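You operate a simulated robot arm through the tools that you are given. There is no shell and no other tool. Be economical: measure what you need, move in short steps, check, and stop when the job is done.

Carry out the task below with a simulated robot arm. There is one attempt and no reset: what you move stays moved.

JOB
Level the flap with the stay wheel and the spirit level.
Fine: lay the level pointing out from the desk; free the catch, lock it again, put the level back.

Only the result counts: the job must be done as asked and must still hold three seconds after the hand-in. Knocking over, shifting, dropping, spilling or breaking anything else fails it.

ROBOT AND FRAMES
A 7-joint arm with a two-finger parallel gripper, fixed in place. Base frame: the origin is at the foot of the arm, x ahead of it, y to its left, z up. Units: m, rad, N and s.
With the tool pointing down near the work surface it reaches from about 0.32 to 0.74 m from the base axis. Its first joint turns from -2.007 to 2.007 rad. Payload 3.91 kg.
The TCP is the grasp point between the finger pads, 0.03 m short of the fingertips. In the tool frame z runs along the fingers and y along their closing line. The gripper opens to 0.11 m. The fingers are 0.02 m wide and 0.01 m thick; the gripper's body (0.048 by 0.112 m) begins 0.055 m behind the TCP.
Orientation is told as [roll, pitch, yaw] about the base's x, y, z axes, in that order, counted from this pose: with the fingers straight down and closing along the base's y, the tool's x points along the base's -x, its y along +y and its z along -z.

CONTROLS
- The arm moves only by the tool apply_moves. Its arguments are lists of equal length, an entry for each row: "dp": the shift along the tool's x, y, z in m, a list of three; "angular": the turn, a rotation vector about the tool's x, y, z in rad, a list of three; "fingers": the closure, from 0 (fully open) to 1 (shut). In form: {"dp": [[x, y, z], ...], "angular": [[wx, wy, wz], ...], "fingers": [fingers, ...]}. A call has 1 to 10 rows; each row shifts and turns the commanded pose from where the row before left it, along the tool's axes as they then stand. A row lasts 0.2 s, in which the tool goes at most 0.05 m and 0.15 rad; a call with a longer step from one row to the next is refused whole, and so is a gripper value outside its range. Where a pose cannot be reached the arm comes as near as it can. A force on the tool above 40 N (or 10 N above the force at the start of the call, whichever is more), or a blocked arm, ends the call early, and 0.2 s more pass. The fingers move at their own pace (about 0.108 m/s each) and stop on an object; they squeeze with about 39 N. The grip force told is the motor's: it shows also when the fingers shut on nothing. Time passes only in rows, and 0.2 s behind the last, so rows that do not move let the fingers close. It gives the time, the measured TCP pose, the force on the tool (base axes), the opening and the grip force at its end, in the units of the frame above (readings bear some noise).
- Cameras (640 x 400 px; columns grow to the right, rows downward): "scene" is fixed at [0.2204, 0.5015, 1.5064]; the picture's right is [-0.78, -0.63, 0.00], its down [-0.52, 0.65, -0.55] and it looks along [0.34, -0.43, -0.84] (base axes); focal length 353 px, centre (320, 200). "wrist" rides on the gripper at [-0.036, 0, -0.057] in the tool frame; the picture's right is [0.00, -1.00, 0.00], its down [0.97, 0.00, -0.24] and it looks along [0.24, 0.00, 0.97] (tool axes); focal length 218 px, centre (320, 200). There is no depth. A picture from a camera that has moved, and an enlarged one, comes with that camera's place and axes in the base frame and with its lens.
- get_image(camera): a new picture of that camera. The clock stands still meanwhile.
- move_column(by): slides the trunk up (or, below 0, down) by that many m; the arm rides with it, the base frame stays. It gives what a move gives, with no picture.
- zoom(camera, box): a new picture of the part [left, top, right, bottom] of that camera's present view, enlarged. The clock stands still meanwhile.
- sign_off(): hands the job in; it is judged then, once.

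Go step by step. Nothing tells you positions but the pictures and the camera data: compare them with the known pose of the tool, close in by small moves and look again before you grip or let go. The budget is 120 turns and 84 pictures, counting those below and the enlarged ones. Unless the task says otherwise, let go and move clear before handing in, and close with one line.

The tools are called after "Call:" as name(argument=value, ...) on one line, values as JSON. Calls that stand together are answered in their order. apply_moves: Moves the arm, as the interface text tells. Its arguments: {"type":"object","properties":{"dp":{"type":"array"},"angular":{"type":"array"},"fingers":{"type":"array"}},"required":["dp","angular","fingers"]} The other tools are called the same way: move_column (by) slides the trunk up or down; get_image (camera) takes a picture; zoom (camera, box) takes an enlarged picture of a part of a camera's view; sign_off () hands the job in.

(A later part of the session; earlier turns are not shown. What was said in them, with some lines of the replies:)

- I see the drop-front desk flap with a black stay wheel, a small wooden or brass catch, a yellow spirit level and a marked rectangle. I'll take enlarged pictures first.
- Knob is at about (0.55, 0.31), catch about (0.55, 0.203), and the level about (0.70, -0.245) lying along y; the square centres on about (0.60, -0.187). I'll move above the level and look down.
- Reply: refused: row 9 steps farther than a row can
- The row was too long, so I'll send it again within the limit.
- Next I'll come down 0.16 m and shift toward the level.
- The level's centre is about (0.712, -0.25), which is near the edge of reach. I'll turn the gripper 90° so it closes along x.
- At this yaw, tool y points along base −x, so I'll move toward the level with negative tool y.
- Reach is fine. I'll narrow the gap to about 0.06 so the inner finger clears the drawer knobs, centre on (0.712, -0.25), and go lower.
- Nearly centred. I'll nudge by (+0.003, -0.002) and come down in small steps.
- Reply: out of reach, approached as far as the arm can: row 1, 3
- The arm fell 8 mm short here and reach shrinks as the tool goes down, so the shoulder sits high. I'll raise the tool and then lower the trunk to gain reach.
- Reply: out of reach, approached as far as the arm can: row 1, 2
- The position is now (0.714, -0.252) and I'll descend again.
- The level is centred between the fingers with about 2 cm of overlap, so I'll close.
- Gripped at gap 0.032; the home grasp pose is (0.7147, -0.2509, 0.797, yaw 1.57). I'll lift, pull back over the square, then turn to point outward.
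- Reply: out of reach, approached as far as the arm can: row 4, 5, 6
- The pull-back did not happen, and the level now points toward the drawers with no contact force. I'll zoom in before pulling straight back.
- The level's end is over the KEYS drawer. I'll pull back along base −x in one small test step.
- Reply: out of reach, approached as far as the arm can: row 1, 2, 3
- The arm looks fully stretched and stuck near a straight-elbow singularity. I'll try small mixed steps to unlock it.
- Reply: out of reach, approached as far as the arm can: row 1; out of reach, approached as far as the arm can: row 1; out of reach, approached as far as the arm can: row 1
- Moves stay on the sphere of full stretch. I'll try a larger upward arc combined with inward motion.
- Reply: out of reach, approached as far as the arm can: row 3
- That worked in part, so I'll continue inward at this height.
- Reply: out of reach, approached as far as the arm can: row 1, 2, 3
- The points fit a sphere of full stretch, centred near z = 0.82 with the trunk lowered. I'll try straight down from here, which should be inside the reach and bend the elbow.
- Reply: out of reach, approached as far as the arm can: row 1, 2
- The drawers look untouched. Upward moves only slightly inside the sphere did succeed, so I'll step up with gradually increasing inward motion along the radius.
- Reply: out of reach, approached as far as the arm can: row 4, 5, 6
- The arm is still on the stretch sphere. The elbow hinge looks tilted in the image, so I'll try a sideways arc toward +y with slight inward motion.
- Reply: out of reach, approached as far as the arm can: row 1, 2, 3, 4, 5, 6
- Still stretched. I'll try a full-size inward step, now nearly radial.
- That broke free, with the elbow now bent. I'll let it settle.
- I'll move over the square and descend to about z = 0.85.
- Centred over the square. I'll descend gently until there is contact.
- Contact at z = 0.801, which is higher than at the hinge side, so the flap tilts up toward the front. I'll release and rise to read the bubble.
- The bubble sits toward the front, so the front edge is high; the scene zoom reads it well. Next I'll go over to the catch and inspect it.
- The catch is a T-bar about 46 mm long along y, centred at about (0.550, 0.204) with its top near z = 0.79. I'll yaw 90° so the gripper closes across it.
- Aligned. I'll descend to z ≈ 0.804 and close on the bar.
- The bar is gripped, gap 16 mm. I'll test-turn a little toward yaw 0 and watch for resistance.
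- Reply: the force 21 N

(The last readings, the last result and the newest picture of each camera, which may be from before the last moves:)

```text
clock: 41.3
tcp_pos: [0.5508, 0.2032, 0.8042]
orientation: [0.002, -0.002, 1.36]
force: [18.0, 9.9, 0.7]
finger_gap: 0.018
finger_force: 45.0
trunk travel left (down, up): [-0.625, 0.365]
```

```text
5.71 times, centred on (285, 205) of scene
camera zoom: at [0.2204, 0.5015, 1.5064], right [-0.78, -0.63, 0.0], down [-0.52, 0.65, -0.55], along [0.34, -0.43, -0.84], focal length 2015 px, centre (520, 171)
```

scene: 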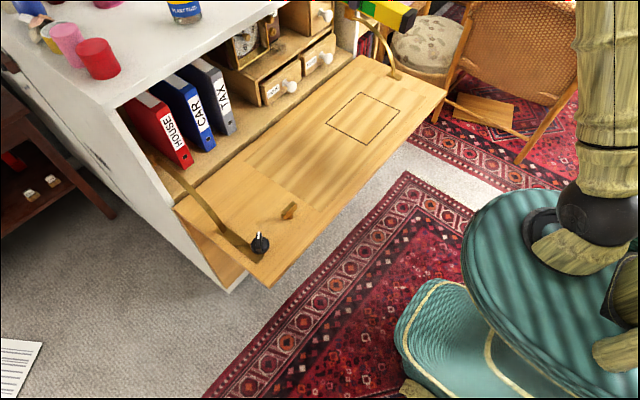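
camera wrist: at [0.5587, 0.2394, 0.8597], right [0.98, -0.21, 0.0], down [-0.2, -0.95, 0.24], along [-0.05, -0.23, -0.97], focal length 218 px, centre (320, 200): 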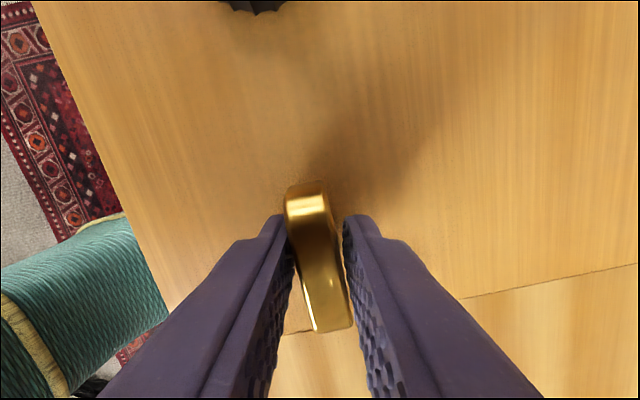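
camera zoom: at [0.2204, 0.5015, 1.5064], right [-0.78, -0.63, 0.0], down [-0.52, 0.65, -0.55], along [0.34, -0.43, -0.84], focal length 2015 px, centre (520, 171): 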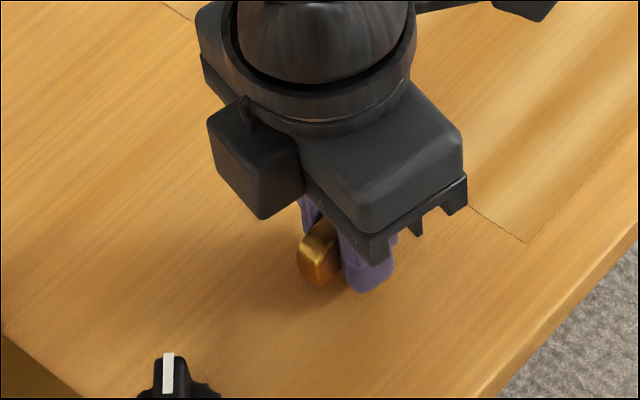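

The bar did not follow and the fingers forced open, so that side is a stop. I'll go back and turn the other way.

Call:
apply_moves(dp=[[0, 0, 0], [0, 0, 0], [0, 0, 0], [0, 0, 0], [0, 0, 0], [0, 0, 0], [0, 0, 0]], angular=[[0, 0, -0.07], [0, 0, -0.07], [0, 0, -0.07], [0, 0, -0.1], [0, 0, -0.1], [0, 0, -0.1], [0, 0, 0]], fingers=[1, 1, 1, 1, 1, 1, 1])

Call:
get_image(camera="wrist")

```text
clock: 42.9
tcp_pos: [0.5525, 0.2016, 0.8027]
orientation: [0.0, -0.003, 1.872]
force: [26.9, 4.8, 3.6]
finger_gap: 0.016
finger_force: 45.1
trunk travel left (down, up): [-0.625, 0.365]
```

```text
48 pictures are left
camera wrist: at [0.5407, 0.2376, 0.8595], right [0.95, 0.3, 0.0], down [0.29, -0.93, 0.24], along [0.07, -0.23, -0.97], focal length 218 px, centre (320, 200)
```

wrist: 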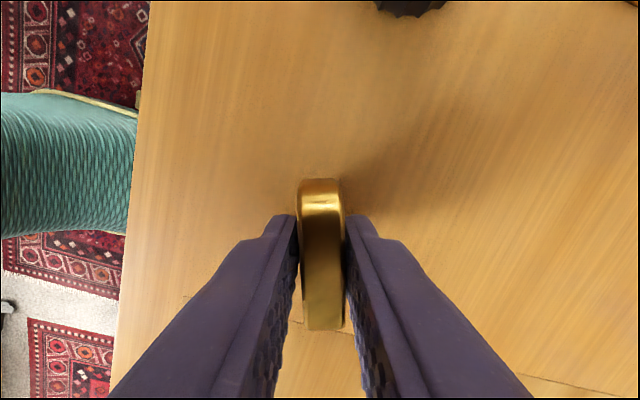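

It turns this way. There is some side load in +x, so I'll ease the position that way and keep turning.

Call:
apply_moves(dp=[[0, -0.0015, 0], [0, -0.001, 0], [0, 0, 0], [0, 0, 0], [0, 0, 0], [0, 0, 0]], angular=[[0, 0, -0.1], [0, 0, -0.1], [0, 0, -0.1], [0, 0, -0.1], [0, 0, -0.1], [0, 0, 0]], fingers=[1, 1, 1, 1, 1, 1])

```text
clock: 44.3
tcp_pos: [0.553, 0.2031, 0.8032]
orientation: [0.002, -0.004, 2.373]
force: [16.7, -0.6, 6.6]
finger_gap: 0.0156
finger_force: 44.9
trunk travel left (down, up): [-0.625, 0.365]
```

Now 46° turned. I'll carry on toward 90° with a small +x correction.

Call:
apply_moves(dp=[[0.001, -0.001, 0], [0, 0, 0], [0, 0, 0], [0, 0, 0], [0, 0, 0], [0, 0, 0]], angular=[[0, 0, -0.1], [0, 0, -0.1], [0, 0, -0.1], [0, 0, -0.1], [0, 0, -0.1], [0, 0, 0]], fingers=[1, 1, 1, 1, 1, 1])

Call:
get_image(camera="wrist")

```text
clock: 45.7
tcp_pos: [0.5534, 0.2033, 0.8033]
orientation: [0.001, -0.007, 2.87]
force: [5.6, 10.2, -4.6]
finger_gap: 0.0155
finger_force: 44.8
trunk travel left (down, up): [-0.625, 0.365]
```

```text
47 pictures are left
camera wrist: at [0.5185, 0.2147, 0.8594], right [0.27, 0.96, 0.0], down [0.94, -0.26, 0.23], along [0.23, -0.06, -0.97], focal length 218 px, centre (320, 200)
```

wrist: 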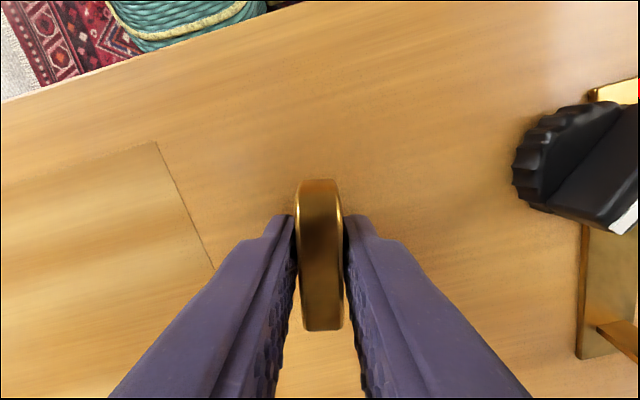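

Turned 74° and following well. I'll do the remainder to 90° and a touch beyond to find the stop.

Call:
apply_moves(dp=[[0, 0, 0], [0, 0, 0], [0, 0, 0], [0, 0, 0], [0, 0, 0]], angular=[[0, 0, -0.1], [0, 0, -0.1], [0, 0, -0.07], [0, 0, -0.05], [0, 0, 0]], fingers=[1, 1, 1, 1, 1])

Call:
get_image(camera="wrist")

```text
clock: 46.9
tcp_pos: [0.554, 0.2051, 0.8026]
orientation: [-0.002, -0.003, -3.092]
force: [4.2, 17.3, -8.9]
finger_gap: 0.0159
finger_force: 44.8
trunk travel left (down, up): [-0.625, 0.365]
```

```text
46 pictures are left
camera wrist: at [0.5177, 0.204, 0.8594], right [-0.05, 1.0, 0.0], down [0.97, 0.05, 0.24], along [0.24, 0.01, -0.97], focal length 218 px, centre (320, 200)
```

wrist: 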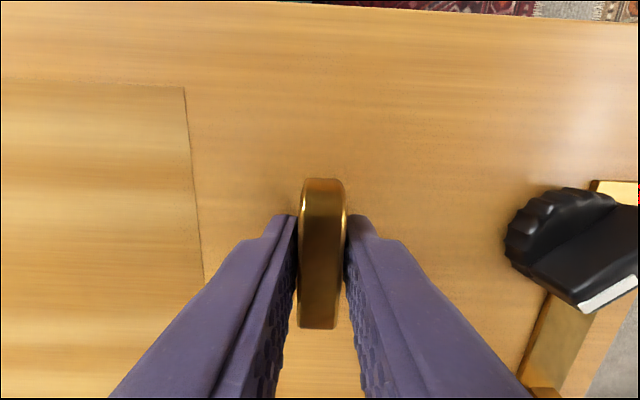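

The catch is now at its other stop, about 90°. I'll release, lift, and move over the wheel, keeping a suitable yaw for its ridge.

Call:
apply_moves(dp=[[0, 0, 0], [0, 0, 0], [0, 0, -0.04], [0, 0, -0.045], [0, -0.04, 0], [0, -0.04, 0], [0, -0.024, 0], [0, 0, 0]], angular=[[0, 0, 0], [0, 0, 0], [0, 0, 0], [0, 0, 0], [0, 0, 0.14], [0, 0, 0.14], [0, 0, 0.14], [0, 0, 0.14]], fingers=[0.7, 0.4, 0.3, 0.3, 0.3, 0.3, 0.3, 0.3])

Call:
apply_moves(dp=[[0, 0, 0], [0, 0, 0], [0, 0, 0]], angular=[[0, 0, 0.14], [0, 0, 0.14], [0, 0, 0]], fingers=[0.3, 0.3, 0.3])

Call:
get_image(camera="wrist")

Call:
get_image(camera="scene")

```text
clock: 48.7
tcp_pos: [0.5615, 0.3062, 0.8884]
orientation: [0.001, -0.004, 2.627]
force: [-0.4, 0.0, -0.4]
finger_gap: 0.0771
finger_force: 0.1
trunk travel left (down, up): [-0.625, 0.365]
```

```text
clock: 49.5
tcp_pos: [0.5617, 0.3075, 0.8886]
orientation: [0.001, -0.003, 2.349]
force: [0.1, -0.2, -0.4]
finger_gap: 0.0773
finger_force: 0.1
trunk travel left (down, up): [-0.625, 0.365]
```

```text
45 pictures are left
camera wrist: at [0.5352, 0.3331, 0.9454], right [0.71, 0.7, 0.0], down [0.68, -0.69, 0.24], along [0.17, -0.17, -0.97], focal length 218 px, centre (320, 200)
```

wrist: 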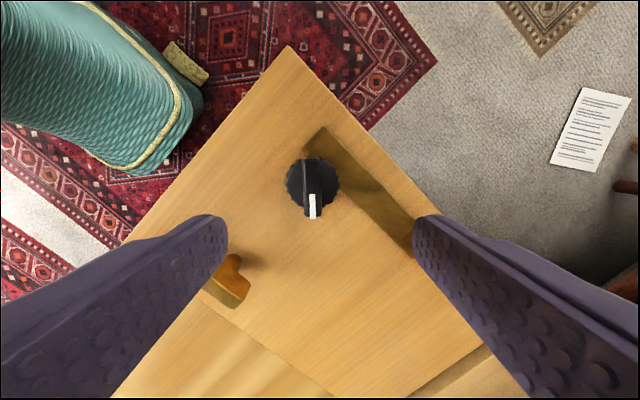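

```text
44 pictures are left
```

scene: 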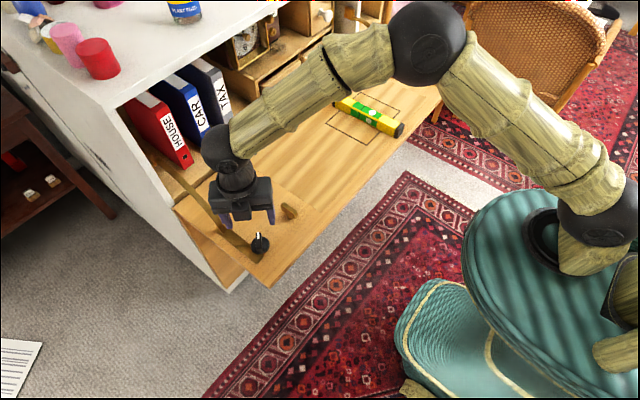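

The wheel's ridge lines up with tool x at this yaw and its centre is about (0.5526, 0.307). I'll centre over it and descend part way.

Call:
apply_moves(dp=[[-0.0064, 0.0065, 0.02], [0, 0, 0.02], [0, 0, 0]], angular=[[0, 0, 0], [0, 0, 0], [0, 0, 0]], fingers=[0.6, 0.6, 0.6])

Call:
get_image(camera="wrist")

Call:
zoom(camera="scene", box=[215, 190, 305, 260])

Call:
zoom(camera="scene", box=[320, 80, 410, 140])

```text
clock: 50.3
tcp_pos: [0.5527, 0.3057, 0.8488]
orientation: [0.002, -0.004, 2.349]
force: [-0.7, 0.1, 0.3]
finger_gap: 0.0441
finger_force: 0.1
trunk travel left (down, up): [-0.625, 0.365]
```

```text
43 pictures are left
camera wrist: at [0.5271, 0.3327, 0.9059], right [0.71, 0.7, 0.0], down [0.68, -0.69, 0.24], along [0.17, -0.17, -0.97], focal length 218 px, centre (320, 200)
```

wrist: 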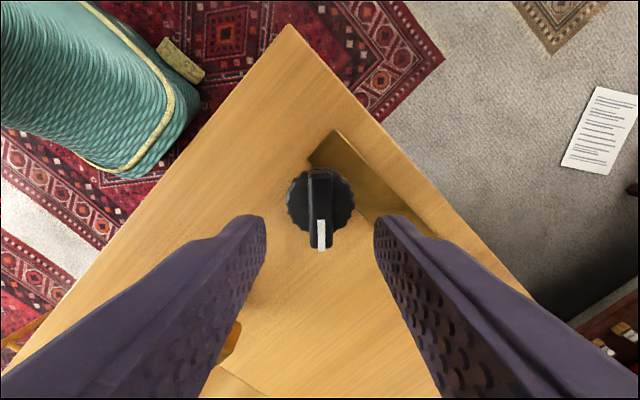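

```text
5.71 times, centred on (260, 225) of scene
camera zoom: at [0.2204, 0.5015, 1.5064], right [-0.78, -0.63, 0.0], down [-0.52, 0.65, -0.55], along [0.34, -0.43, -0.84], focal length 2015 px, centre (663, 57)
```

zoom: 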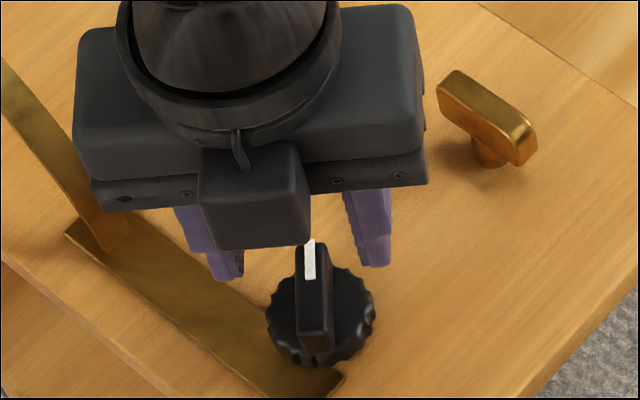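

```text
6.67 times, centred on (365, 110) of scene
camera zoom: at [0.2204, 0.5015, 1.5064], right [-0.78, -0.63, 0.0], down [-0.52, 0.65, -0.55], along [0.34, -0.43, -0.84], focal length 2350 px, centre (20, 800)
```

zoom: 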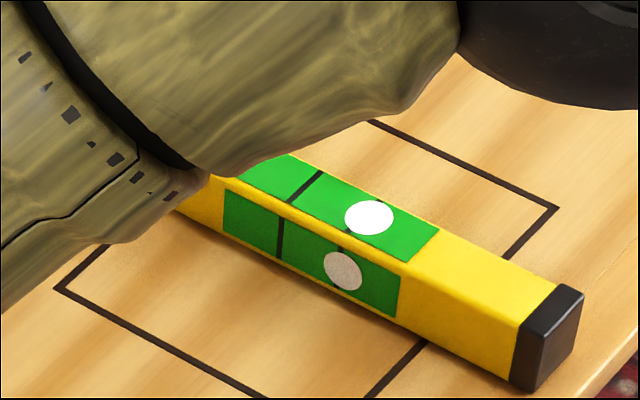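

The bubble stays visible with the arm here, and the flap is unchanged. I'll go down onto the wheel's ridge and close.

Call:
apply_moves(dp=[[-0.003, 0, 0.015], [0, 0, 0.015], [0, 0, 0], [0, 0, 0], [0, 0, 0], [0, 0, 0]], angular=[[0, 0, 0], [0, 0, 0], [0, 0, 0], [0, 0, 0], [0, 0, 0], [0, 0, 0]], fingers=[0.6, 0.6, 0.6, 0.8, 1, 1])

Call:
get_image(camera="wrist")

```text
clock: 51.7
tcp_pos: [0.5501, 0.3092, 0.8182]
orientation: [0.0, -0.002, 2.348]
force: [6.3, 4.9, 0.3]
finger_gap: 0.0129
finger_force: 45.1
trunk travel left (down, up): [-0.625, 0.365]
```

```text
40 pictures are left
camera wrist: at [0.5248, 0.3354, 0.8748], right [0.71, 0.7, 0.0], down [0.68, -0.69, 0.24], along [0.17, -0.17, -0.97], focal length 218 px, centre (320, 200)
```

wrist: 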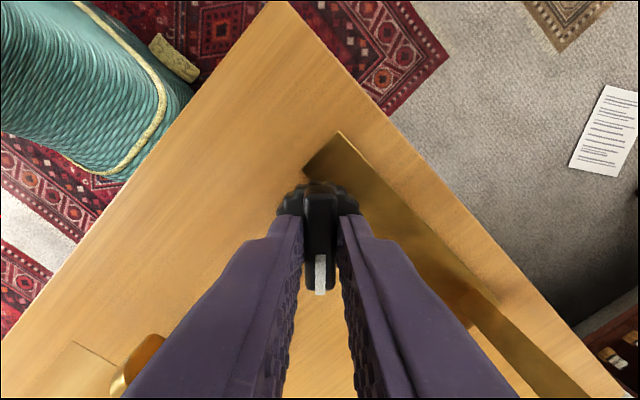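

Ridge gripped. I'll test-turn 0.3 rad and read the bubble.

Call:
apply_moves(dp=[[0, 0, 0], [0, 0, 0], [0, 0, 0], [0, 0, 0]], angular=[[0, 0, 0.1], [0, 0, 0.1], [0, 0, 0.1], [0, 0, 0]], fingers=[1, 1, 1, 1])

Call:
zoom(camera="scene", box=[320, 80, 410, 140])

```text
clock: 52.7
tcp_pos: [0.5503, 0.3085, 0.819]
orientation: [-0.001, -0.002, 2.047]
force: [14.7, 12.2, 11.4]
finger_gap: 0.0129
finger_force: 45.2
trunk travel left (down, up): [-0.625, 0.365]
```

```text
6.67 times, centred on (365, 110) of scene
camera zoom: at [0.2204, 0.5015, 1.5064], right [-0.78, -0.63, 0.0], down [-0.52, 0.65, -0.55], along [0.34, -0.43, -0.84], focal length 2350 px, centre (20, 800)
```

zoom: 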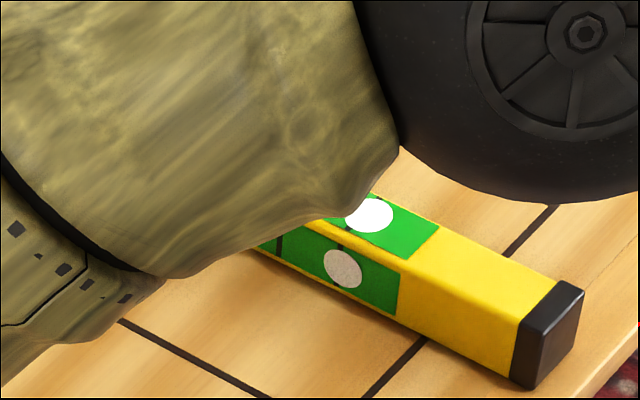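

The bubble barely changed, so I'll turn further in the same direction before judging.

Call:
apply_moves(dp=[[0, 0, 0], [0, 0, 0], [0, 0, 0], [0, 0, 0], [0, 0, 0], [0, 0, 0]], angular=[[0, 0, 0.12], [0, 0, 0.12], [0, 0, 0.12], [0, 0, 0.12], [0, 0, 0.12], [0, 0, 0]], fingers=[1, 1, 1, 1, 1, 1])

Call:
get_image(camera="scene")

Call:
get_image(camera="wrist")

```text
clock: 54.1
tcp_pos: [0.5528, 0.3093, 0.8204]
orientation: [0.0, -0.006, 1.446]
force: [23.7, 9.9, 22.0]
finger_gap: 0.0154
finger_force: 44.9
trunk travel left (down, up): [-0.625, 0.365]
```

```text
38 pictures are left
```

scene: 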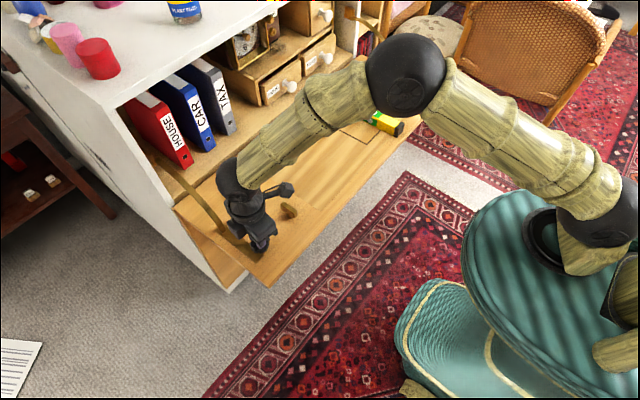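

```text
37 pictures are left
camera wrist: at [0.556, 0.3453, 0.8771], right [0.99, -0.12, 0.0], down [-0.12, -0.96, 0.24], along [-0.03, -0.23, -0.97], focal length 218 px, centre (320, 200)
```

wrist: 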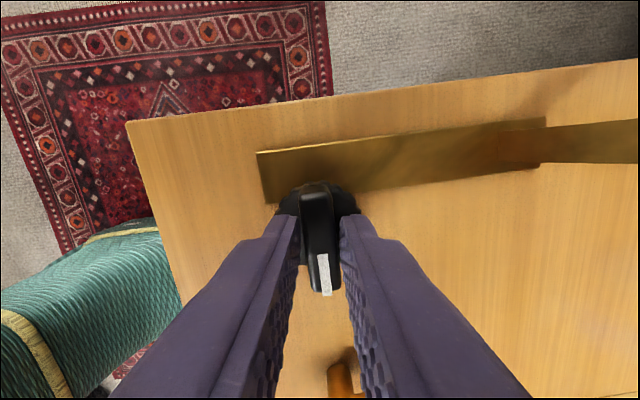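

The tool is being pushed up, so this direction raises the flap. I'll reverse to the start and beyond.

Call:
apply_moves(dp=[[0, 0, 0], [0, 0, 0], [0, 0, 0], [0, 0, 0], [0, 0, 0], [0, 0, 0], [0, 0, 0], [0, 0, 0], [0, 0, 0]], angular=[[0, 0, -0.12], [0, 0, -0.12], [0, 0, -0.12], [0, 0, -0.12], [0, 0, -0.12], [0, 0, -0.12], [0, 0, -0.12], [0, 0, -0.12], [0, 0, 0]], fingers=[1, 1, 1, 1, 1, 1, 1, 1, 1])

Call:
apply_moves(dp=[[0, 0, 0], [0, 0, 0], [0, 0, 0], [0, 0, 0], [0, 0, 0]], angular=[[0, 0, -0.12], [0, 0, -0.12], [0, 0, -0.12], [0, 0, -0.12], [0, 0, 0]], fingers=[1, 1, 1, 1, 1])

Call:
zoom(camera="scene", box=[320, 80, 410, 140])

```text
clock: 56.1
tcp_pos: [0.552, 0.3081, 0.8166]
orientation: [0.001, -0.003, 2.412]
force: [28.2, 3.7, -3.3]
finger_gap: 0.013
finger_force: 45.0
trunk travel left (down, up): [-0.625, 0.365]
```

```text
clock: 57.3
tcp_pos: [0.5501, 0.3076, 0.8161]
orientation: [0.004, -0.008, 2.891]
force: [25.4, -0.1, -17.7]
finger_gap: 0.0129
finger_force: 45.7
trunk travel left (down, up): [-0.625, 0.365]
```

```text
6.67 times, centred on (365, 110) of scene
camera zoom: at [0.2204, 0.5015, 1.5064], right [-0.78, -0.63, 0.0], down [-0.52, 0.65, -0.55], along [0.34, -0.43, -0.84], focal length 2350 px, centre (20, 800)
```

zoom: 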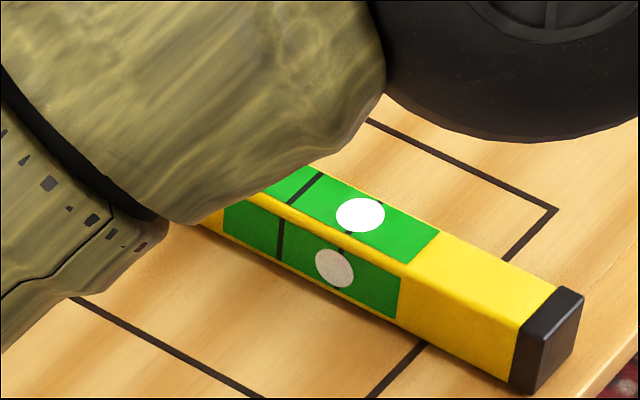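

Right direction: the bubble moved about a quarter of the needed distance. I'll turn on to about yaw 3.15, relaxing the position, then regrip half a turn back.

Call:
apply_moves(dp=[[0.001, 0, 0.001], [0.001, 0, 0.001], [0, 0, 0]], angular=[[0, 0, -0.12], [0, 0, -0.12], [0, 0, 0]], fingers=[1, 1, 1])

Call:
apply_moves(dp=[[0, 0, 0], [0, 0, 0], [0, 0, -0.03], [0, 0, -0.02], [0, 0, 0]], angular=[[0, 0, 0], [0, 0, 0], [0, 0, 0], [0, 0, 0], [0, 0, 0]], fingers=[0.8, 0.6, 0.6, 0.6, 0.6])

Call:
get_image(camera="wrist")

Call:
zoom(camera="scene", box=[320, 80, 410, 140])

```text
clock: 58.1
tcp_pos: [0.5515, 0.3073, 0.8154]
orientation: [-0.001, -0.008, 3.133]
force: [5.5, -8.9, -6.7]
finger_gap: 0.0128
finger_force: 44.7
trunk travel left (down, up): [-0.625, 0.365]
```

```text
clock: 59.3
tcp_pos: [0.5518, 0.3069, 0.8665]
orientation: [-0.004, -0.003, 3.13]
force: [0.9, 0.8, -0.1]
finger_gap: 0.0442
finger_force: 0.0
trunk travel left (down, up): [-0.625, 0.365]
```

```text
35 pictures are left
camera wrist: at [0.5157, 0.3094, 0.9239], right [0.01, 1.0, 0.0], down [0.97, -0.01, 0.24], along [0.24, 0.0, -0.97], focal length 218 px, centre (320, 200)
```

wrist: 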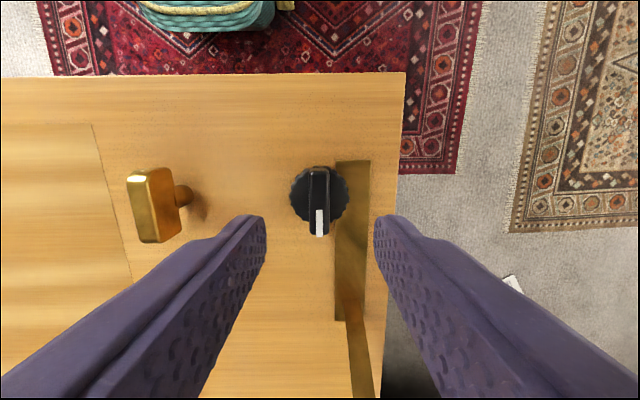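

```text
6.67 times, centred on (365, 110) of scene
camera zoom: at [0.2204, 0.5015, 1.5064], right [-0.78, -0.63, 0.0], down [-0.52, 0.65, -0.55], along [0.34, -0.43, -0.84], focal length 2350 px, centre (20, 800)
```

zoom: 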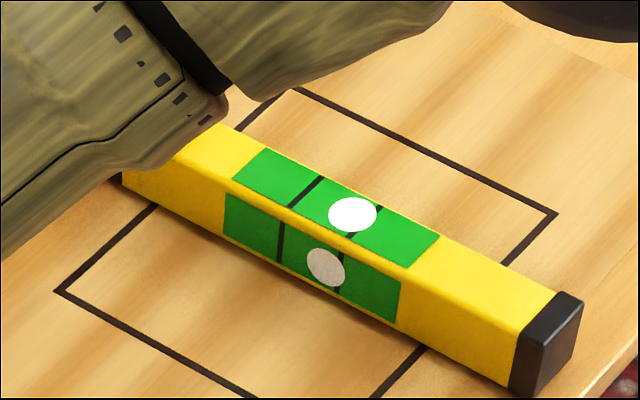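

The bubble needs about 17 px more, roughly 0.8 rad. I'll test in the air whether the wrist can turn that far beyond the present yaw.

Call:
apply_moves(dp=[[0, 0, 0], [0, 0, 0], [0, 0, 0], [0, 0, 0], [0, 0, 0], [0, 0, 0], [0, 0, 0]], angular=[[0, 0, -0.14], [0, 0, -0.14], [0, 0, -0.14], [0, 0, -0.14], [0, 0, -0.14], [0, 0, -0.14], [0, 0, -0.14]], fingers=[0.6, 0.6, 0.6, 0.6, 0.6, 0.6, 0.6])

```text
clock: 60.9
tcp_pos: [0.5526, 0.3082, 0.8675]
orientation: [-0.004, -0.002, -2.172]
force: [0.1, 0.2, 0.2]
finger_gap: 0.0439
finger_force: 0.0
trunk travel left (down, up): [-0.625, 0.365]
```

It's reachable. I'll turn back, regrip the ridge, and continue.

Call:
apply_moves(dp=[[0, 0, 0], [0, 0, 0], [0, 0, 0], [0, 0, 0], [0, 0, 0], [0, 0, 0], [0, 0, 0], [0, 0, 0.025], [0, 0, 0.026], [0, 0, 0]], angular=[[0, 0, 0.14], [0, 0, 0.14], [0, 0, 0.14], [0, 0, 0.14], [0, 0, 0.14], [0, 0, 0.14], [0, 0, 0.14], [0, 0, 0], [0, 0, 0], [0, 0, 0]], fingers=[0.6, 0.6, 0.6, 0.6, 0.6, 0.6, 0.6, 0.6, 0.6, 0.6])

Call:
apply_moves(dp=[[0, 0, 0], [0, 0, 0], [0, 0, 0], [0, 0, 0], [0, 0, 0], [0, 0, 0], [0, 0, 0], [0, 0, 0], [0, 0, 0]], angular=[[0, 0, 0], [0, 0, 0], [0, 0, 0], [0, 0, -0.12], [0, 0, -0.12], [0, 0, -0.12], [0, 0, -0.12], [0, 0, -0.12], [0, 0, 0]], fingers=[0.8, 1, 1, 1, 1, 1, 1, 1, 1])

Call:
zoom(camera="scene", box=[320, 80, 410, 140])

```text
clock: 63.1
tcp_pos: [0.5519, 0.3065, 0.8143]
orientation: [-0.001, -0.002, 3.131]
force: [-0.8, -1.0, -0.7]
finger_gap: 0.044
finger_force: 0.1
trunk travel left (down, up): [-0.625, 0.365]
```

```text
clock: 65.1
tcp_pos: [0.5535, 0.3086, 0.8147]
orientation: [-0.004, -0.002, -2.548]
force: [7.4, 9.0, -4.6]
finger_gap: 0.0128
finger_force: 44.3
trunk travel left (down, up): [-0.625, 0.365]
```

```text
6.67 times, centred on (365, 110) of scene
camera zoom: at [0.2204, 0.5015, 1.5064], right [-0.78, -0.63, 0.0], down [-0.52, 0.65, -0.55], along [0.34, -0.43, -0.84], focal length 2350 px, centre (20, 800)
```

zoom: 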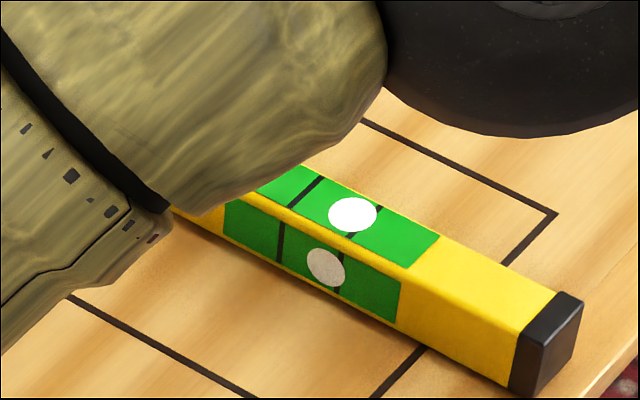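

The bubble did not change this time, so I'll check whether the knob really turned.

Call:
get_image(camera="wrist")

```text
32 pictures are left
camera wrist: at [0.522, 0.2894, 0.8714], right [-0.56, 0.83, 0.0], down [0.81, 0.54, 0.24], along [0.2, 0.14, -0.97], focal length 218 px, centre (320, 200)
```

wrist: 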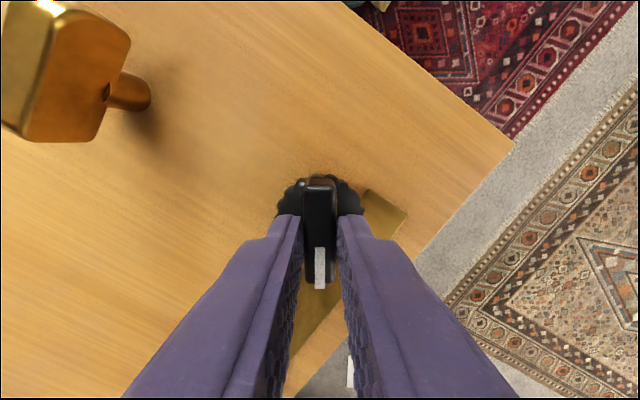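

The knob did turn. The grip may be holding the flap up, so I'll release it and look again.

Call:
apply_moves(dp=[[0, 0, 0], [0, 0, 0], [0, 0, 0], [0, 0, 0]], angular=[[0, 0, 0], [0, 0, 0], [0, 0, 0], [0, 0, 0]], fingers=[0.8, 0.6, 0.6, 0.6])

Call:
zoom(camera="scene", box=[320, 80, 410, 140])

```text
clock: 66.1
tcp_pos: [0.5524, 0.3077, 0.816]
orientation: [-0.004, -0.004, -2.551]
force: [-0.7, 0.5, 0.3]
finger_gap: 0.0441
finger_force: 0.1
trunk travel left (down, up): [-0.625, 0.365]
```

```text
6.67 times, centred on (365, 110) of scene
camera zoom: at [0.2204, 0.5015, 1.5064], right [-0.78, -0.63, 0.0], down [-0.52, 0.65, -0.55], along [0.34, -0.43, -0.84], focal length 2350 px, centre (20, 800)
```

zoom: 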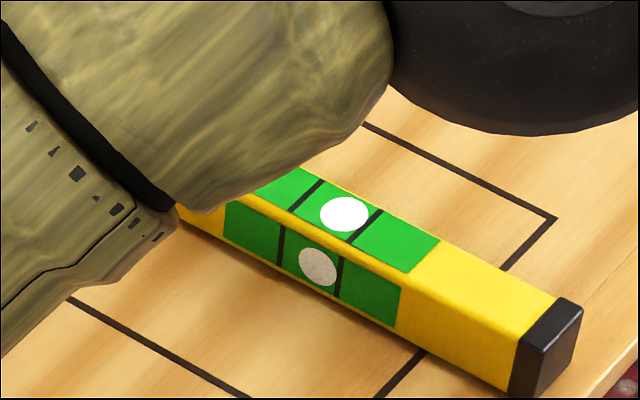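

Confirmed: the grip was holding it, and the bubble is now about 8 px from centre, or roughly 0.55 rad. I'll regrip, turn with a slight z follow, release and check.

Call:
apply_moves(dp=[[0, 0, 0.001], [0, 0, 0], [0, 0, 0], [0, 0, 0], [0, 0, 0], [0, 0, 0.001], [0, 0, 0], [0, 0, 0]], angular=[[0, 0, 0], [0, 0, 0], [0, 0, 0], [0, 0, -0.13], [0, 0, -0.13], [0, 0, -0.13], [0, 0, -0.13], [0, 0, 0]], fingers=[0.8, 1, 1, 1, 1, 1, 1, 1])

Call:
apply_moves(dp=[[0, 0, 0], [0, 0, 0], [0, 0, 0], [0, 0, 0]], angular=[[0, 0, 0], [0, 0, 0], [0, 0, 0], [0, 0, 0]], fingers=[0.8, 0.6, 0.6, 0.6])

Call:
zoom(camera="scene", box=[340, 90, 400, 130])

```text
clock: 67.9
tcp_pos: [0.5511, 0.3078, 0.8132]
orientation: [-0.007, -0.002, -2.029]
force: [-9.0, 1.7, -8.2]
finger_gap: 0.0128
finger_force: 45.6
trunk travel left (down, up): [-0.625, 0.365]
```

```text
clock: 68.9
tcp_pos: [0.5513, 0.3073, 0.815]
orientation: [-0.005, -0.001, -2.03]
force: [0.3, 0.6, -0.4]
finger_gap: 0.0441
finger_force: 0.1
trunk travel left (down, up): [-0.625, 0.365]
```

```text
10.00 times, centred on (370, 110) of scene
camera zoom: at [0.2204, 0.5015, 1.5064], right [-0.78, -0.63, 0.0], down [-0.52, 0.65, -0.55], along [0.34, -0.43, -0.84], focal length 3526 px, centre (-180, 1100)
```

zoom: 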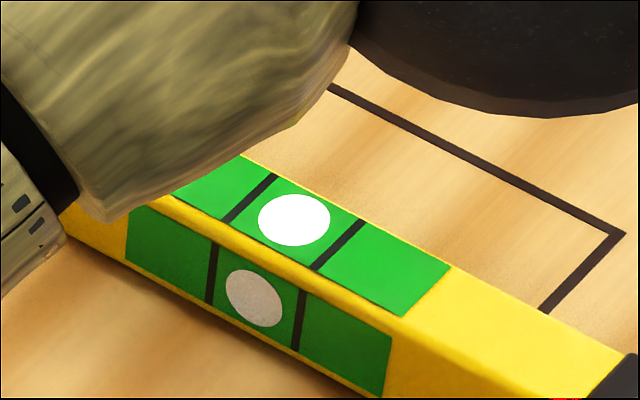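

The bubble is centred on both faces. Next I'll lift off and turn back to the catch yaw, then relock it.

Call:
apply_moves(dp=[[0, 0, -0.03], [0, 0, -0.03], [0, 0, 0], [0, 0, 0], [0, 0, 0], [0, 0, 0], [0, 0, 0], [0, 0, 0], [0, 0, 0], [0, 0, 0]], angular=[[0, 0, 0], [0, 0, 0], [0, 0, 0.14], [0, 0, 0.14], [0, 0, 0.14], [0, 0, 0.14], [0, 0, 0.14], [0, 0, 0.14], [0, 0, 0.14], [0, 0, 0.115]], fingers=[0.6, 0.5, 0.5, 0.5, 0.5, 0.5, 0.5, 0.5, 0.5, 0.5])

Call:
apply_moves(dp=[[0, 0.035, 0], [0, 0.035, 0], [0.001, 0.034, 0], [0, 0, 0.02], [0, 0, 0]], angular=[[0, 0, 0], [0, 0, 0], [0, 0, 0], [0, 0, 0], [0, 0, 0]], fingers=[0.5, 0.5, 0.5, 0.5, 0.5])

Call:
get_image(camera="wrist")

```text
clock: 71.1
tcp_pos: [0.5515, 0.3081, 0.8738]
orientation: [-0.003, -0.005, -3.13]
force: [0.1, 0.1, 0.6]
finger_gap: 0.0551
finger_force: 0.1
trunk travel left (down, up): [-0.625, 0.365]
```

```text
clock: 72.3
tcp_pos: [0.5543, 0.2029, 0.8557]
orientation: [-0.002, -0.003, -3.128]
force: [0.9, 0.3, -0.5]
finger_gap: 0.055
finger_force: 0.2
trunk travel left (down, up): [-0.625, 0.365]
```

```text
29 pictures are left
camera wrist: at [0.5178, 0.2032, 0.9113], right [-0.01, 1.0, 0.0], down [0.97, 0.01, 0.24], along [0.24, 0.0, -0.97], focal length 218 px, centre (320, 200)
```

wrist: 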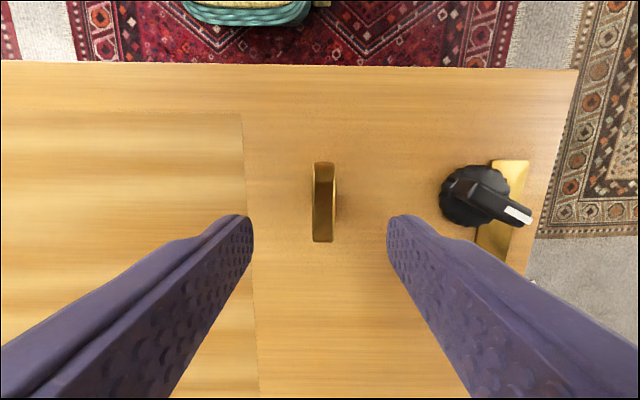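

The bar is now along x and nearly centred. I'll descend, grip, and turn it back to the locked side.

Call:
apply_moves(dp=[[-0.002, -0.0015, 0.025], [0, 0, 0.025], [0, 0, 0.004], [0, 0, 0], [0, 0, 0], [0, 0, 0], [0, 0, 0]], angular=[[0, 0, 0], [0, 0, 0], [0, 0, 0], [0, 0, 0], [0, 0, 0], [0, 0, 0], [0, 0, 0]], fingers=[0.5, 0.5, 0.5, 0.5, 0.8, 1, 1])

Call:
apply_moves(dp=[[0, 0, 0], [0, 0, 0], [0, 0, 0], [0, 0, 0], [0, 0, 0], [0, 0, 0], [0, 0, 0], [0, 0, 0]], angular=[[0, 0, 0.1], [0, 0, 0.1], [0, 0, 0.1], [0, 0, 0.1], [0, 0, 0.1], [0, 0, 0.1], [0, 0, 0.1], [0, 0, 0]], fingers=[1, 1, 1, 1, 1, 1, 1, 1])

```text
clock: 73.9
tcp_pos: [0.5518, 0.2042, 0.8004]
orientation: [0.001, -0.004, -3.127]
force: [-0.3, -5.2, -2.0]
finger_gap: 0.0155
finger_force: 44.6
trunk travel left (down, up): [-0.625, 0.365]
```

```text
clock: 75.7
tcp_pos: [0.5505, 0.2046, 0.8008]
orientation: [0.001, -0.004, 2.455]
force: [-1.6, -8.4, 6.3]
finger_gap: 0.0155
finger_force: 45.0
trunk travel left (down, up): [-0.625, 0.365]
```

It is following smoothly, with about 0.9 rad left to the stop.

Call:
apply_moves(dp=[[0, 0, 0], [0, 0, 0], [0, 0, 0], [0, 0, 0], [0, 0, 0], [0, 0, 0], [0, 0, 0], [0, 0, 0], [0, 0, 0], [0, 0, 0]], angular=[[0, 0, 0.11], [0, 0, 0.11], [0, 0, 0.11], [0, 0, 0.11], [0, 0, 0.11], [0, 0, 0.11], [0, 0, 0.11], [0, 0, 0.11], [0, 0, 0.07], [0, 0, 0]], fingers=[1, 1, 1, 1, 1, 1, 1, 1, 1, 1])

Call:
get_image(camera="wrist")

```text
clock: 77.9
tcp_pos: [0.5504, 0.205, 0.7997]
orientation: [0.003, -0.002, 1.505]
force: [-9.7, -12.1, 5.8]
finger_gap: 0.0155
finger_force: 44.9
trunk travel left (down, up): [-0.625, 0.365]
```

```text
28 pictures are left
camera wrist: at [0.552, 0.2412, 0.8572], right [1.0, -0.07, 0.0], down [-0.06, -0.97, 0.24], along [-0.02, -0.24, -0.97], focal length 218 px, centre (320, 200)
```

wrist: 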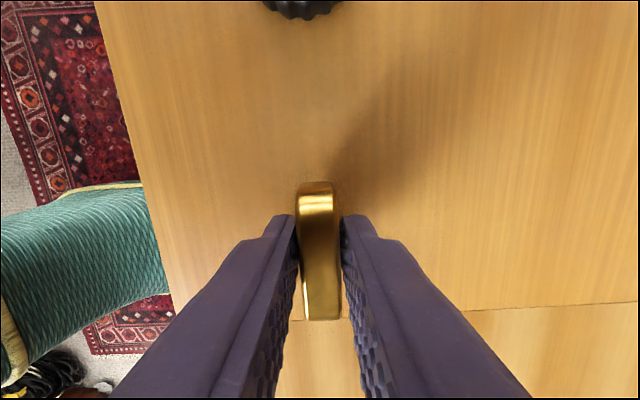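

The bar is at its original stop. I'll release, lift, and verify both bar and bubble.

Call:
apply_moves(dp=[[0, 0, 0], [0, 0, 0], [0, 0, -0.04], [0, 0, -0.045], [0, 0, -0.045], [0, 0, 0]], angular=[[0, 0, -0.06], [0, 0, 0], [0, 0, 0], [0, 0, 0], [0, 0, 0], [0, 0, 0]], fingers=[0.8, 0.5, 0.42, 0.42, 0.42, 0.42])

Call:
get_image(camera="wrist")

Call:
zoom(camera="scene", box=[340, 90, 400, 130])

```text
clock: 79.3
tcp_pos: [0.5518, 0.2062, 0.9305]
orientation: [0.004, -0.002, 1.565]
force: [-0.8, -1.4, 0.9]
finger_gap: 0.0641
finger_force: 0.2
trunk travel left (down, up): [-0.625, 0.365]
```

```text
27 pictures are left
camera wrist: at [0.5516, 0.242, 0.9853], right [1.0, 0.0, 0.0], down [0.0, -0.97, 0.24], along [0.0, -0.24, -0.97], focal length 218 px, centre (320, 200)
```

wrist: 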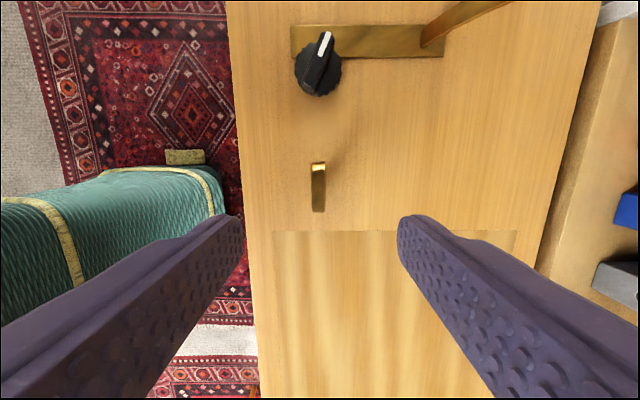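

```text
10.00 times, centred on (370, 110) of scene
camera zoom: at [0.2204, 0.5015, 1.5064], right [-0.78, -0.63, 0.0], down [-0.52, 0.65, -0.55], along [0.34, -0.43, -0.84], focal length 3526 px, centre (-180, 1100)
```

zoom: 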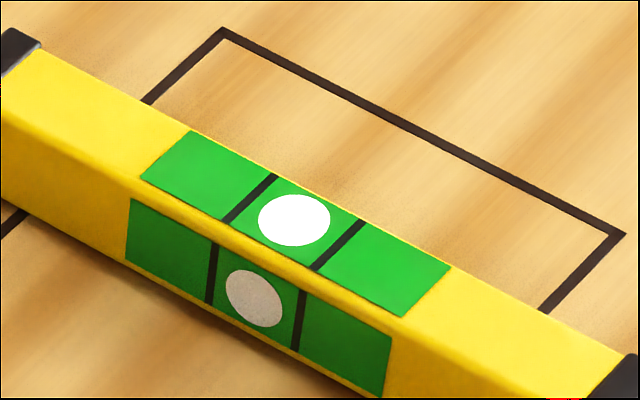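

The catch is locked and the bubble is still centred. Next I'll go back to the level: turn to yaw 0 and travel over.

Call:
apply_moves(dp=[[0, 0, 0], [0, 0, 0], [0, 0, 0], [0, 0, 0], [0, 0, 0], [0, 0, 0], [0, 0, 0], [0, 0, 0], [0, 0, 0], [0, 0, 0]], angular=[[0, 0, 0.142], [0, 0, 0.142], [0, 0, 0.142], [0, 0, 0.142], [0, 0, 0.142], [0, 0, 0.142], [0, 0, 0.142], [0, 0, 0.142], [0, 0, 0.142], [0, 0, 0.142]], fingers=[0.42, 0.42, 0.42, 0.42, 0.42, 0.42, 0.42, 0.42, 0.42, 0.42])

Call:
apply_moves(dp=[[0, 0, 0], [-0.005, -0.048, 0], [-0.005, -0.048, 0], [-0.005, -0.048, 0], [-0.006, -0.048, 0], [-0.006, -0.048, 0], [-0.006, -0.048, 0], [-0.006, -0.048, 0], [-0.007, -0.048, 0], [0, -0.01, 0]], angular=[[0, 0, 0.145], [0, 0, 0], [0, 0, 0], [0, 0, 0], [0, 0, 0], [0, 0, 0], [0, 0, 0], [0, 0, 0], [0, 0, 0], [0, 0, 0]], fingers=[0.42, 0.42, 0.42, 0.42, 0.42, 0.42, 0.42, 0.42, 0.42, 0.42])

Call:
get_image(camera="wrist")

```text
clock: 81.5
tcp_pos: [0.5524, 0.2046, 0.9318]
orientation: [0.002, 0.004, 0.144]
force: [-0.2, -0.2, 0.0]
finger_gap: 0.0637
finger_force: 0.1
trunk travel left (down, up): [-0.625, 0.365]
```

```text
clock: 83.7
tcp_pos: [0.5968, -0.1883, 0.9279]
orientation: [0.002, 0.004, 0.001]
force: [-0.6, -0.2, 0.5]
finger_gap: 0.0637
finger_force: 0.1
trunk travel left (down, up): [-0.625, 0.365]
```

```text
25 pictures are left
camera wrist: at [0.6334, -0.1883, 0.9837], right [0.0, -1.0, 0.0], down [-0.97, 0.0, 0.24], along [-0.24, 0.0, -0.97], focal length 218 px, centre (320, 200)
```

wrist: 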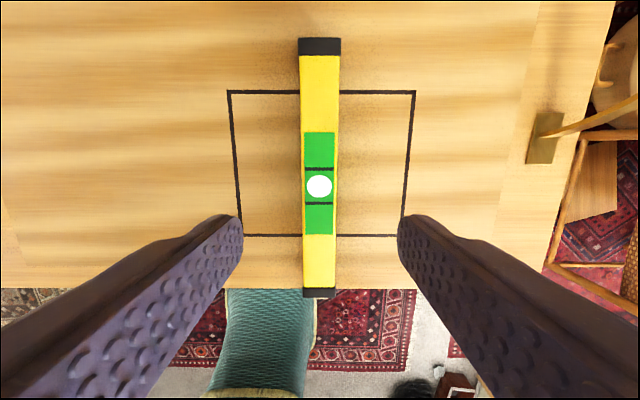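

The bubble reads centred from here too. I'll descend over the level and grip it at the same spot.

Call:
apply_moves(dp=[[-0.003, 0, 0.04], [0, 0, 0.04], [0, 0, 0.03], [0, 0, 0.015], [0, 0, 0.005], [0, 0, 0], [0, 0, 0], [0, 0, 0], [0, 0, 0]], angular=[[0, 0, 0], [0, 0, 0], [0, 0, 0], [0, 0, 0], [0, 0, 0], [0, 0, 0], [0, 0, 0], [0, 0, 0], [0, 0, 0]], fingers=[0.42, 0.42, 0.42, 0.42, 0.42, 0.42, 0.7, 1, 1])

Call:
get_image(camera="wrist")

```text
clock: 85.7
tcp_pos: [0.6016, -0.1879, 0.7992]
orientation: [0.002, 0.002, 0.003]
force: [0.5, -0.1, -0.9]
finger_gap: 0.0312
finger_force: 38.6
trunk travel left (down, up): [-0.625, 0.365]
```

```text
24 pictures are left
camera wrist: at [0.6367, -0.1881, 0.8553], right [0.0, -1.0, 0.0], down [-0.97, 0.0, 0.24], along [-0.24, 0.0, -0.97], focal length 218 px, centre (320, 200)
```

wrist: 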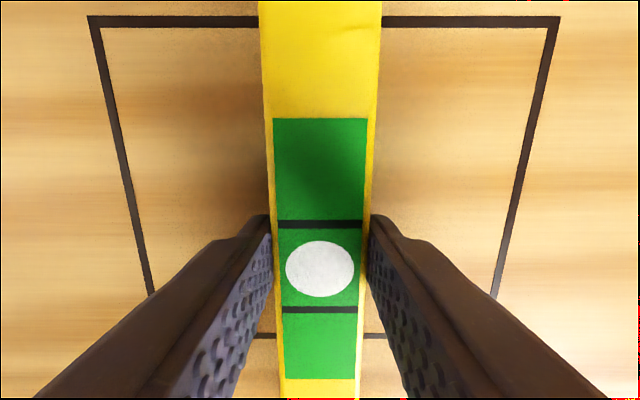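

Gripped; the level's mid mark is about 3.6 mm toward −x from the TCP, so the home target is TCP ≈ (0.713, -0.246). I'll lift and turn to yaw 90°.

Call:
apply_moves(dp=[[0, 0, -0.03], [0, 0, -0.03], [0, 0, -0.03], [0, 0, 0], [0, 0, 0], [0, 0, 0], [0, 0, 0], [0, 0, 0], [0, 0, 0], [0, 0, 0]], angular=[[0, 0, 0], [0, 0, 0], [0, 0, 0], [0, 0, -0.1428], [0, 0, -0.1428], [0, 0, -0.1428], [0, 0, -0.1428], [0, 0, -0.1428], [0, 0, -0.1428], [0, 0, -0.1428]], fingers=[1, 1, 1, 1, 1, 1, 1, 1, 1, 1])

Call:
apply_moves(dp=[[0, 0, 0], [0, 0, 0], [0, 0, 0], [0, 0, 0], [0, 0, 0]], angular=[[0, 0, -0.1428], [0, 0, -0.1428], [0, 0, -0.1428], [0, 0, -0.1428], [0, 0, 0]], fingers=[1, 1, 1, 1, 1])

```text
clock: 87.9
tcp_pos: [0.6017, -0.1895, 0.8888]
orientation: [0.003, 0.003, 1.003]
force: [-1.1, -0.2, -2.1]
finger_gap: 0.0315
finger_force: 39.0
trunk travel left (down, up): [-0.625, 0.365]
```

```text
clock: 89.1
tcp_pos: [0.6014, -0.1893, 0.8881]
orientation: [0.005, -0.001, 1.573]
force: [0.2, 0.6, -2.3]
finger_gap: 0.0315
finger_force: 39.1
trunk travel left (down, up): [-0.625, 0.365]
```

Next I'll move out toward the home spot at z ≈ 0.84.

Call:
apply_moves(dp=[[0.03, 0, 0.02], [0.027, 0, 0.025], [0, -0.035, 0], [0, -0.035, 0], [0, -0.025, 0], [0, -0.0165, 0], [0, 0, 0]], angular=[[0, 0, 0], [0, 0, 0], [0, 0, 0], [0, 0, 0], [0, 0, 0], [0, 0, 0], [0, 0, 0]], fingers=[1, 1, 1, 1, 1, 1, 1])

Call:
get_image(camera="wrist")

```text
clock: 90.7
tcp_pos: [0.7125, -0.2455, 0.8431]
orientation: [0.007, -0.002, 1.571]
force: [0.4, -0.1, -0.8]
finger_gap: 0.0317
finger_force: 39.3
trunk travel left (down, up): [-0.625, 0.365]
```

```text
23 pictures are left
camera wrist: at [0.7128, -0.2083, 0.8997], right [1.0, 0.0, 0.0], down [0.0, -0.97, 0.24], along [0.0, -0.24, -0.97], focal length 218 px, centre (320, 200)
```

wrist: 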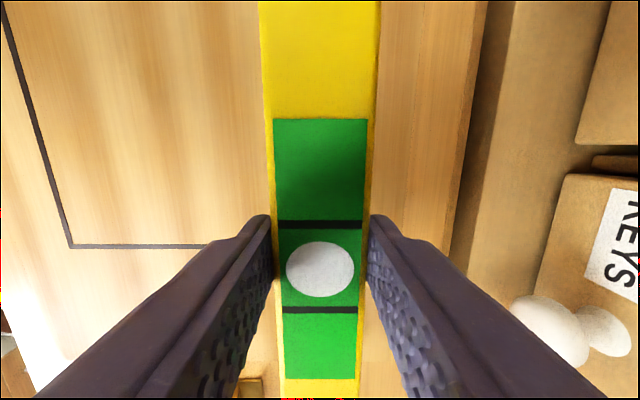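

Now I'll lower gently to z ≈ 0.800.

Call:
apply_moves(dp=[[0, 0, 0.025], [0, 0, 0.013], [0, 0, 0.003], [0, 0, 0.002], [0, 0, 0]], angular=[[0, 0, 0], [0, 0, 0], [0, 0, 0], [0, 0, 0], [0, 0, 0]], fingers=[1, 1, 1, 1, 1])

Call:
zoom(camera="scene", box=[300, 40, 440, 150])

```text
clock: 91.9
tcp_pos: [0.7136, -0.2455, 0.7987]
orientation: [0.003, 0.0, 1.57]
force: [-0.7, 0.2, -2.6]
finger_gap: 0.0315
finger_force: 39.4
trunk travel left (down, up): [-0.625, 0.365]
```

```text
3.64 times, centred on (370, 95) of scene
camera zoom: at [0.2204, 0.5015, 1.5064], right [-0.78, -0.63, 0.0], down [-0.52, 0.65, -0.55], along [0.34, -0.43, -0.84], focal length 1282 px, centre (138, 582)
```

zoom: 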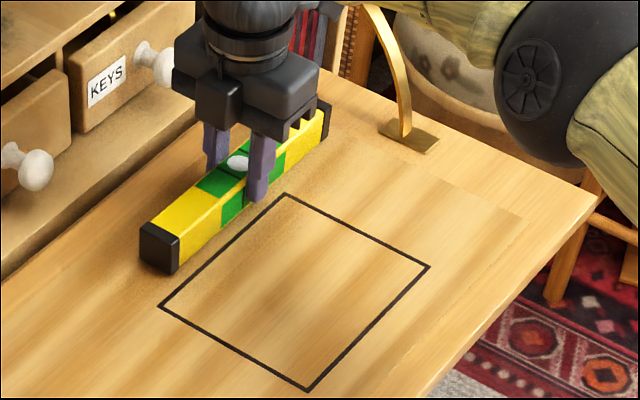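

It matches the original position within about 2 mm and has no contact yet, so I'll lower in 1 mm steps.

Call:
apply_moves(dp=[[0, 0, 0.001], [0, 0, 0.001], [0, 0, 0]], angular=[[0, 0, 0], [0, 0, 0], [0, 0, 0]], fingers=[1, 1, 1])

```text
clock: 92.7
tcp_pos: [0.7121, -0.2454, 0.7987]
orientation: [0.001, 0.0, 1.573]
force: [0.7, -0.1, 1.1]
finger_gap: 0.0313
finger_force: 38.7
trunk travel left (down, up): [-0.625, 0.365]
```

Contact is starting, so I'll release and lift straight up.

Call:
apply_moves(dp=[[0, 0, 0], [0, 0, 0], [0, 0, 0], [0, 0, -0.03], [0, 0, -0.03], [0, 0, -0.03], [0, 0, 0]], angular=[[0, 0, 0], [0, 0, 0], [0, 0, 0], [0, 0, 0], [0, 0, 0], [0, 0, 0], [0, 0, 0]], fingers=[0.8, 0.5, 0.42, 0.42, 0.42, 0.42, 0.42])

Call:
get_image(camera="wrist")

Call:
zoom(camera="scene", box=[300, 40, 440, 150])

```text
clock: 94.3
tcp_pos: [0.7102, -0.2464, 0.8896]
orientation: [0.005, -0.002, 1.571]
force: [0.8, 0.6, -0.5]
finger_gap: 0.0637
finger_force: 0.1
trunk travel left (down, up): [-0.625, 0.365]
```

```text
21 pictures are left
camera wrist: at [0.7103, -0.209, 0.9463], right [1.0, 0.0, 0.0], down [0.0, -0.97, 0.24], along [0.0, -0.24, -0.97], focal length 218 px, centre (320, 200)
```

wrist: 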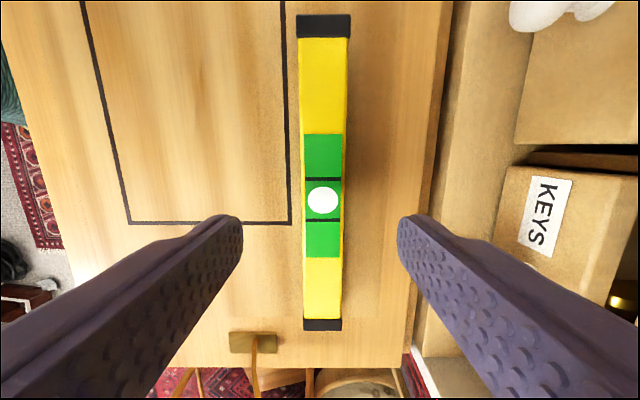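

```text
3.64 times, centred on (370, 95) of scene
camera zoom: at [0.2204, 0.5015, 1.5064], right [-0.78, -0.63, 0.0], down [-0.52, 0.65, -0.55], along [0.34, -0.43, -0.84], focal length 1282 px, centre (138, 582)
```

zoom: 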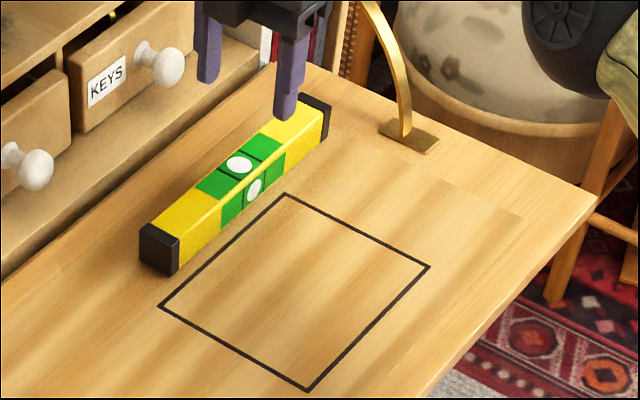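

The level is back at its place and orientation, the flap is level and the catch locked. I'll raise the arm a little more and then hand in.

Call:
apply_moves(dp=[[0, 0, -0.03], [0, 0, -0.03], [0, 0, 0]], angular=[[0, 0, 0], [0, 0, 0], [0, 0, 0]], fingers=[0.42, 0.42, 0.42])

Call:
get_image(camera="scene")

```text
clock: 95.1
tcp_pos: [0.708, -0.2436, 0.9483]
orientation: [0.003, -0.002, 1.57]
force: [0.5, -0.2, -0.1]
finger_gap: 0.0638
finger_force: 0.0
out of reach, approached as far as the arm can: row 2
trunk travel left (down, up): [-0.625, 0.365]
```

```text
19 pictures are left
```

scene: 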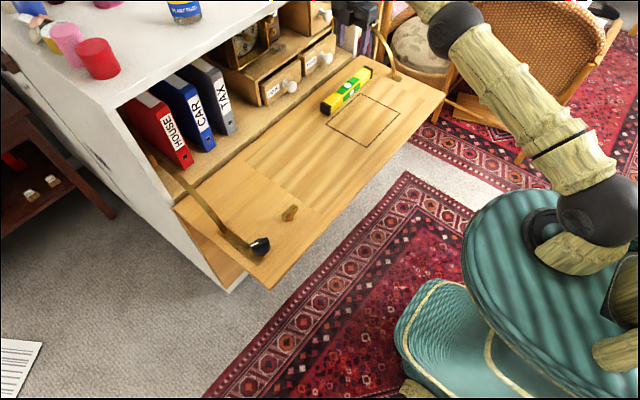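

Everything looks undisturbed, the gripper is clear, and the catch is back in its locked position. I'm handing in.

Call:
sign_off()

```text
The job is handed in.
```

I levelled the flap with the stay wheel (the bubble stayed centred after I locked the catch) and put the level back within about 3 mm of where it started.
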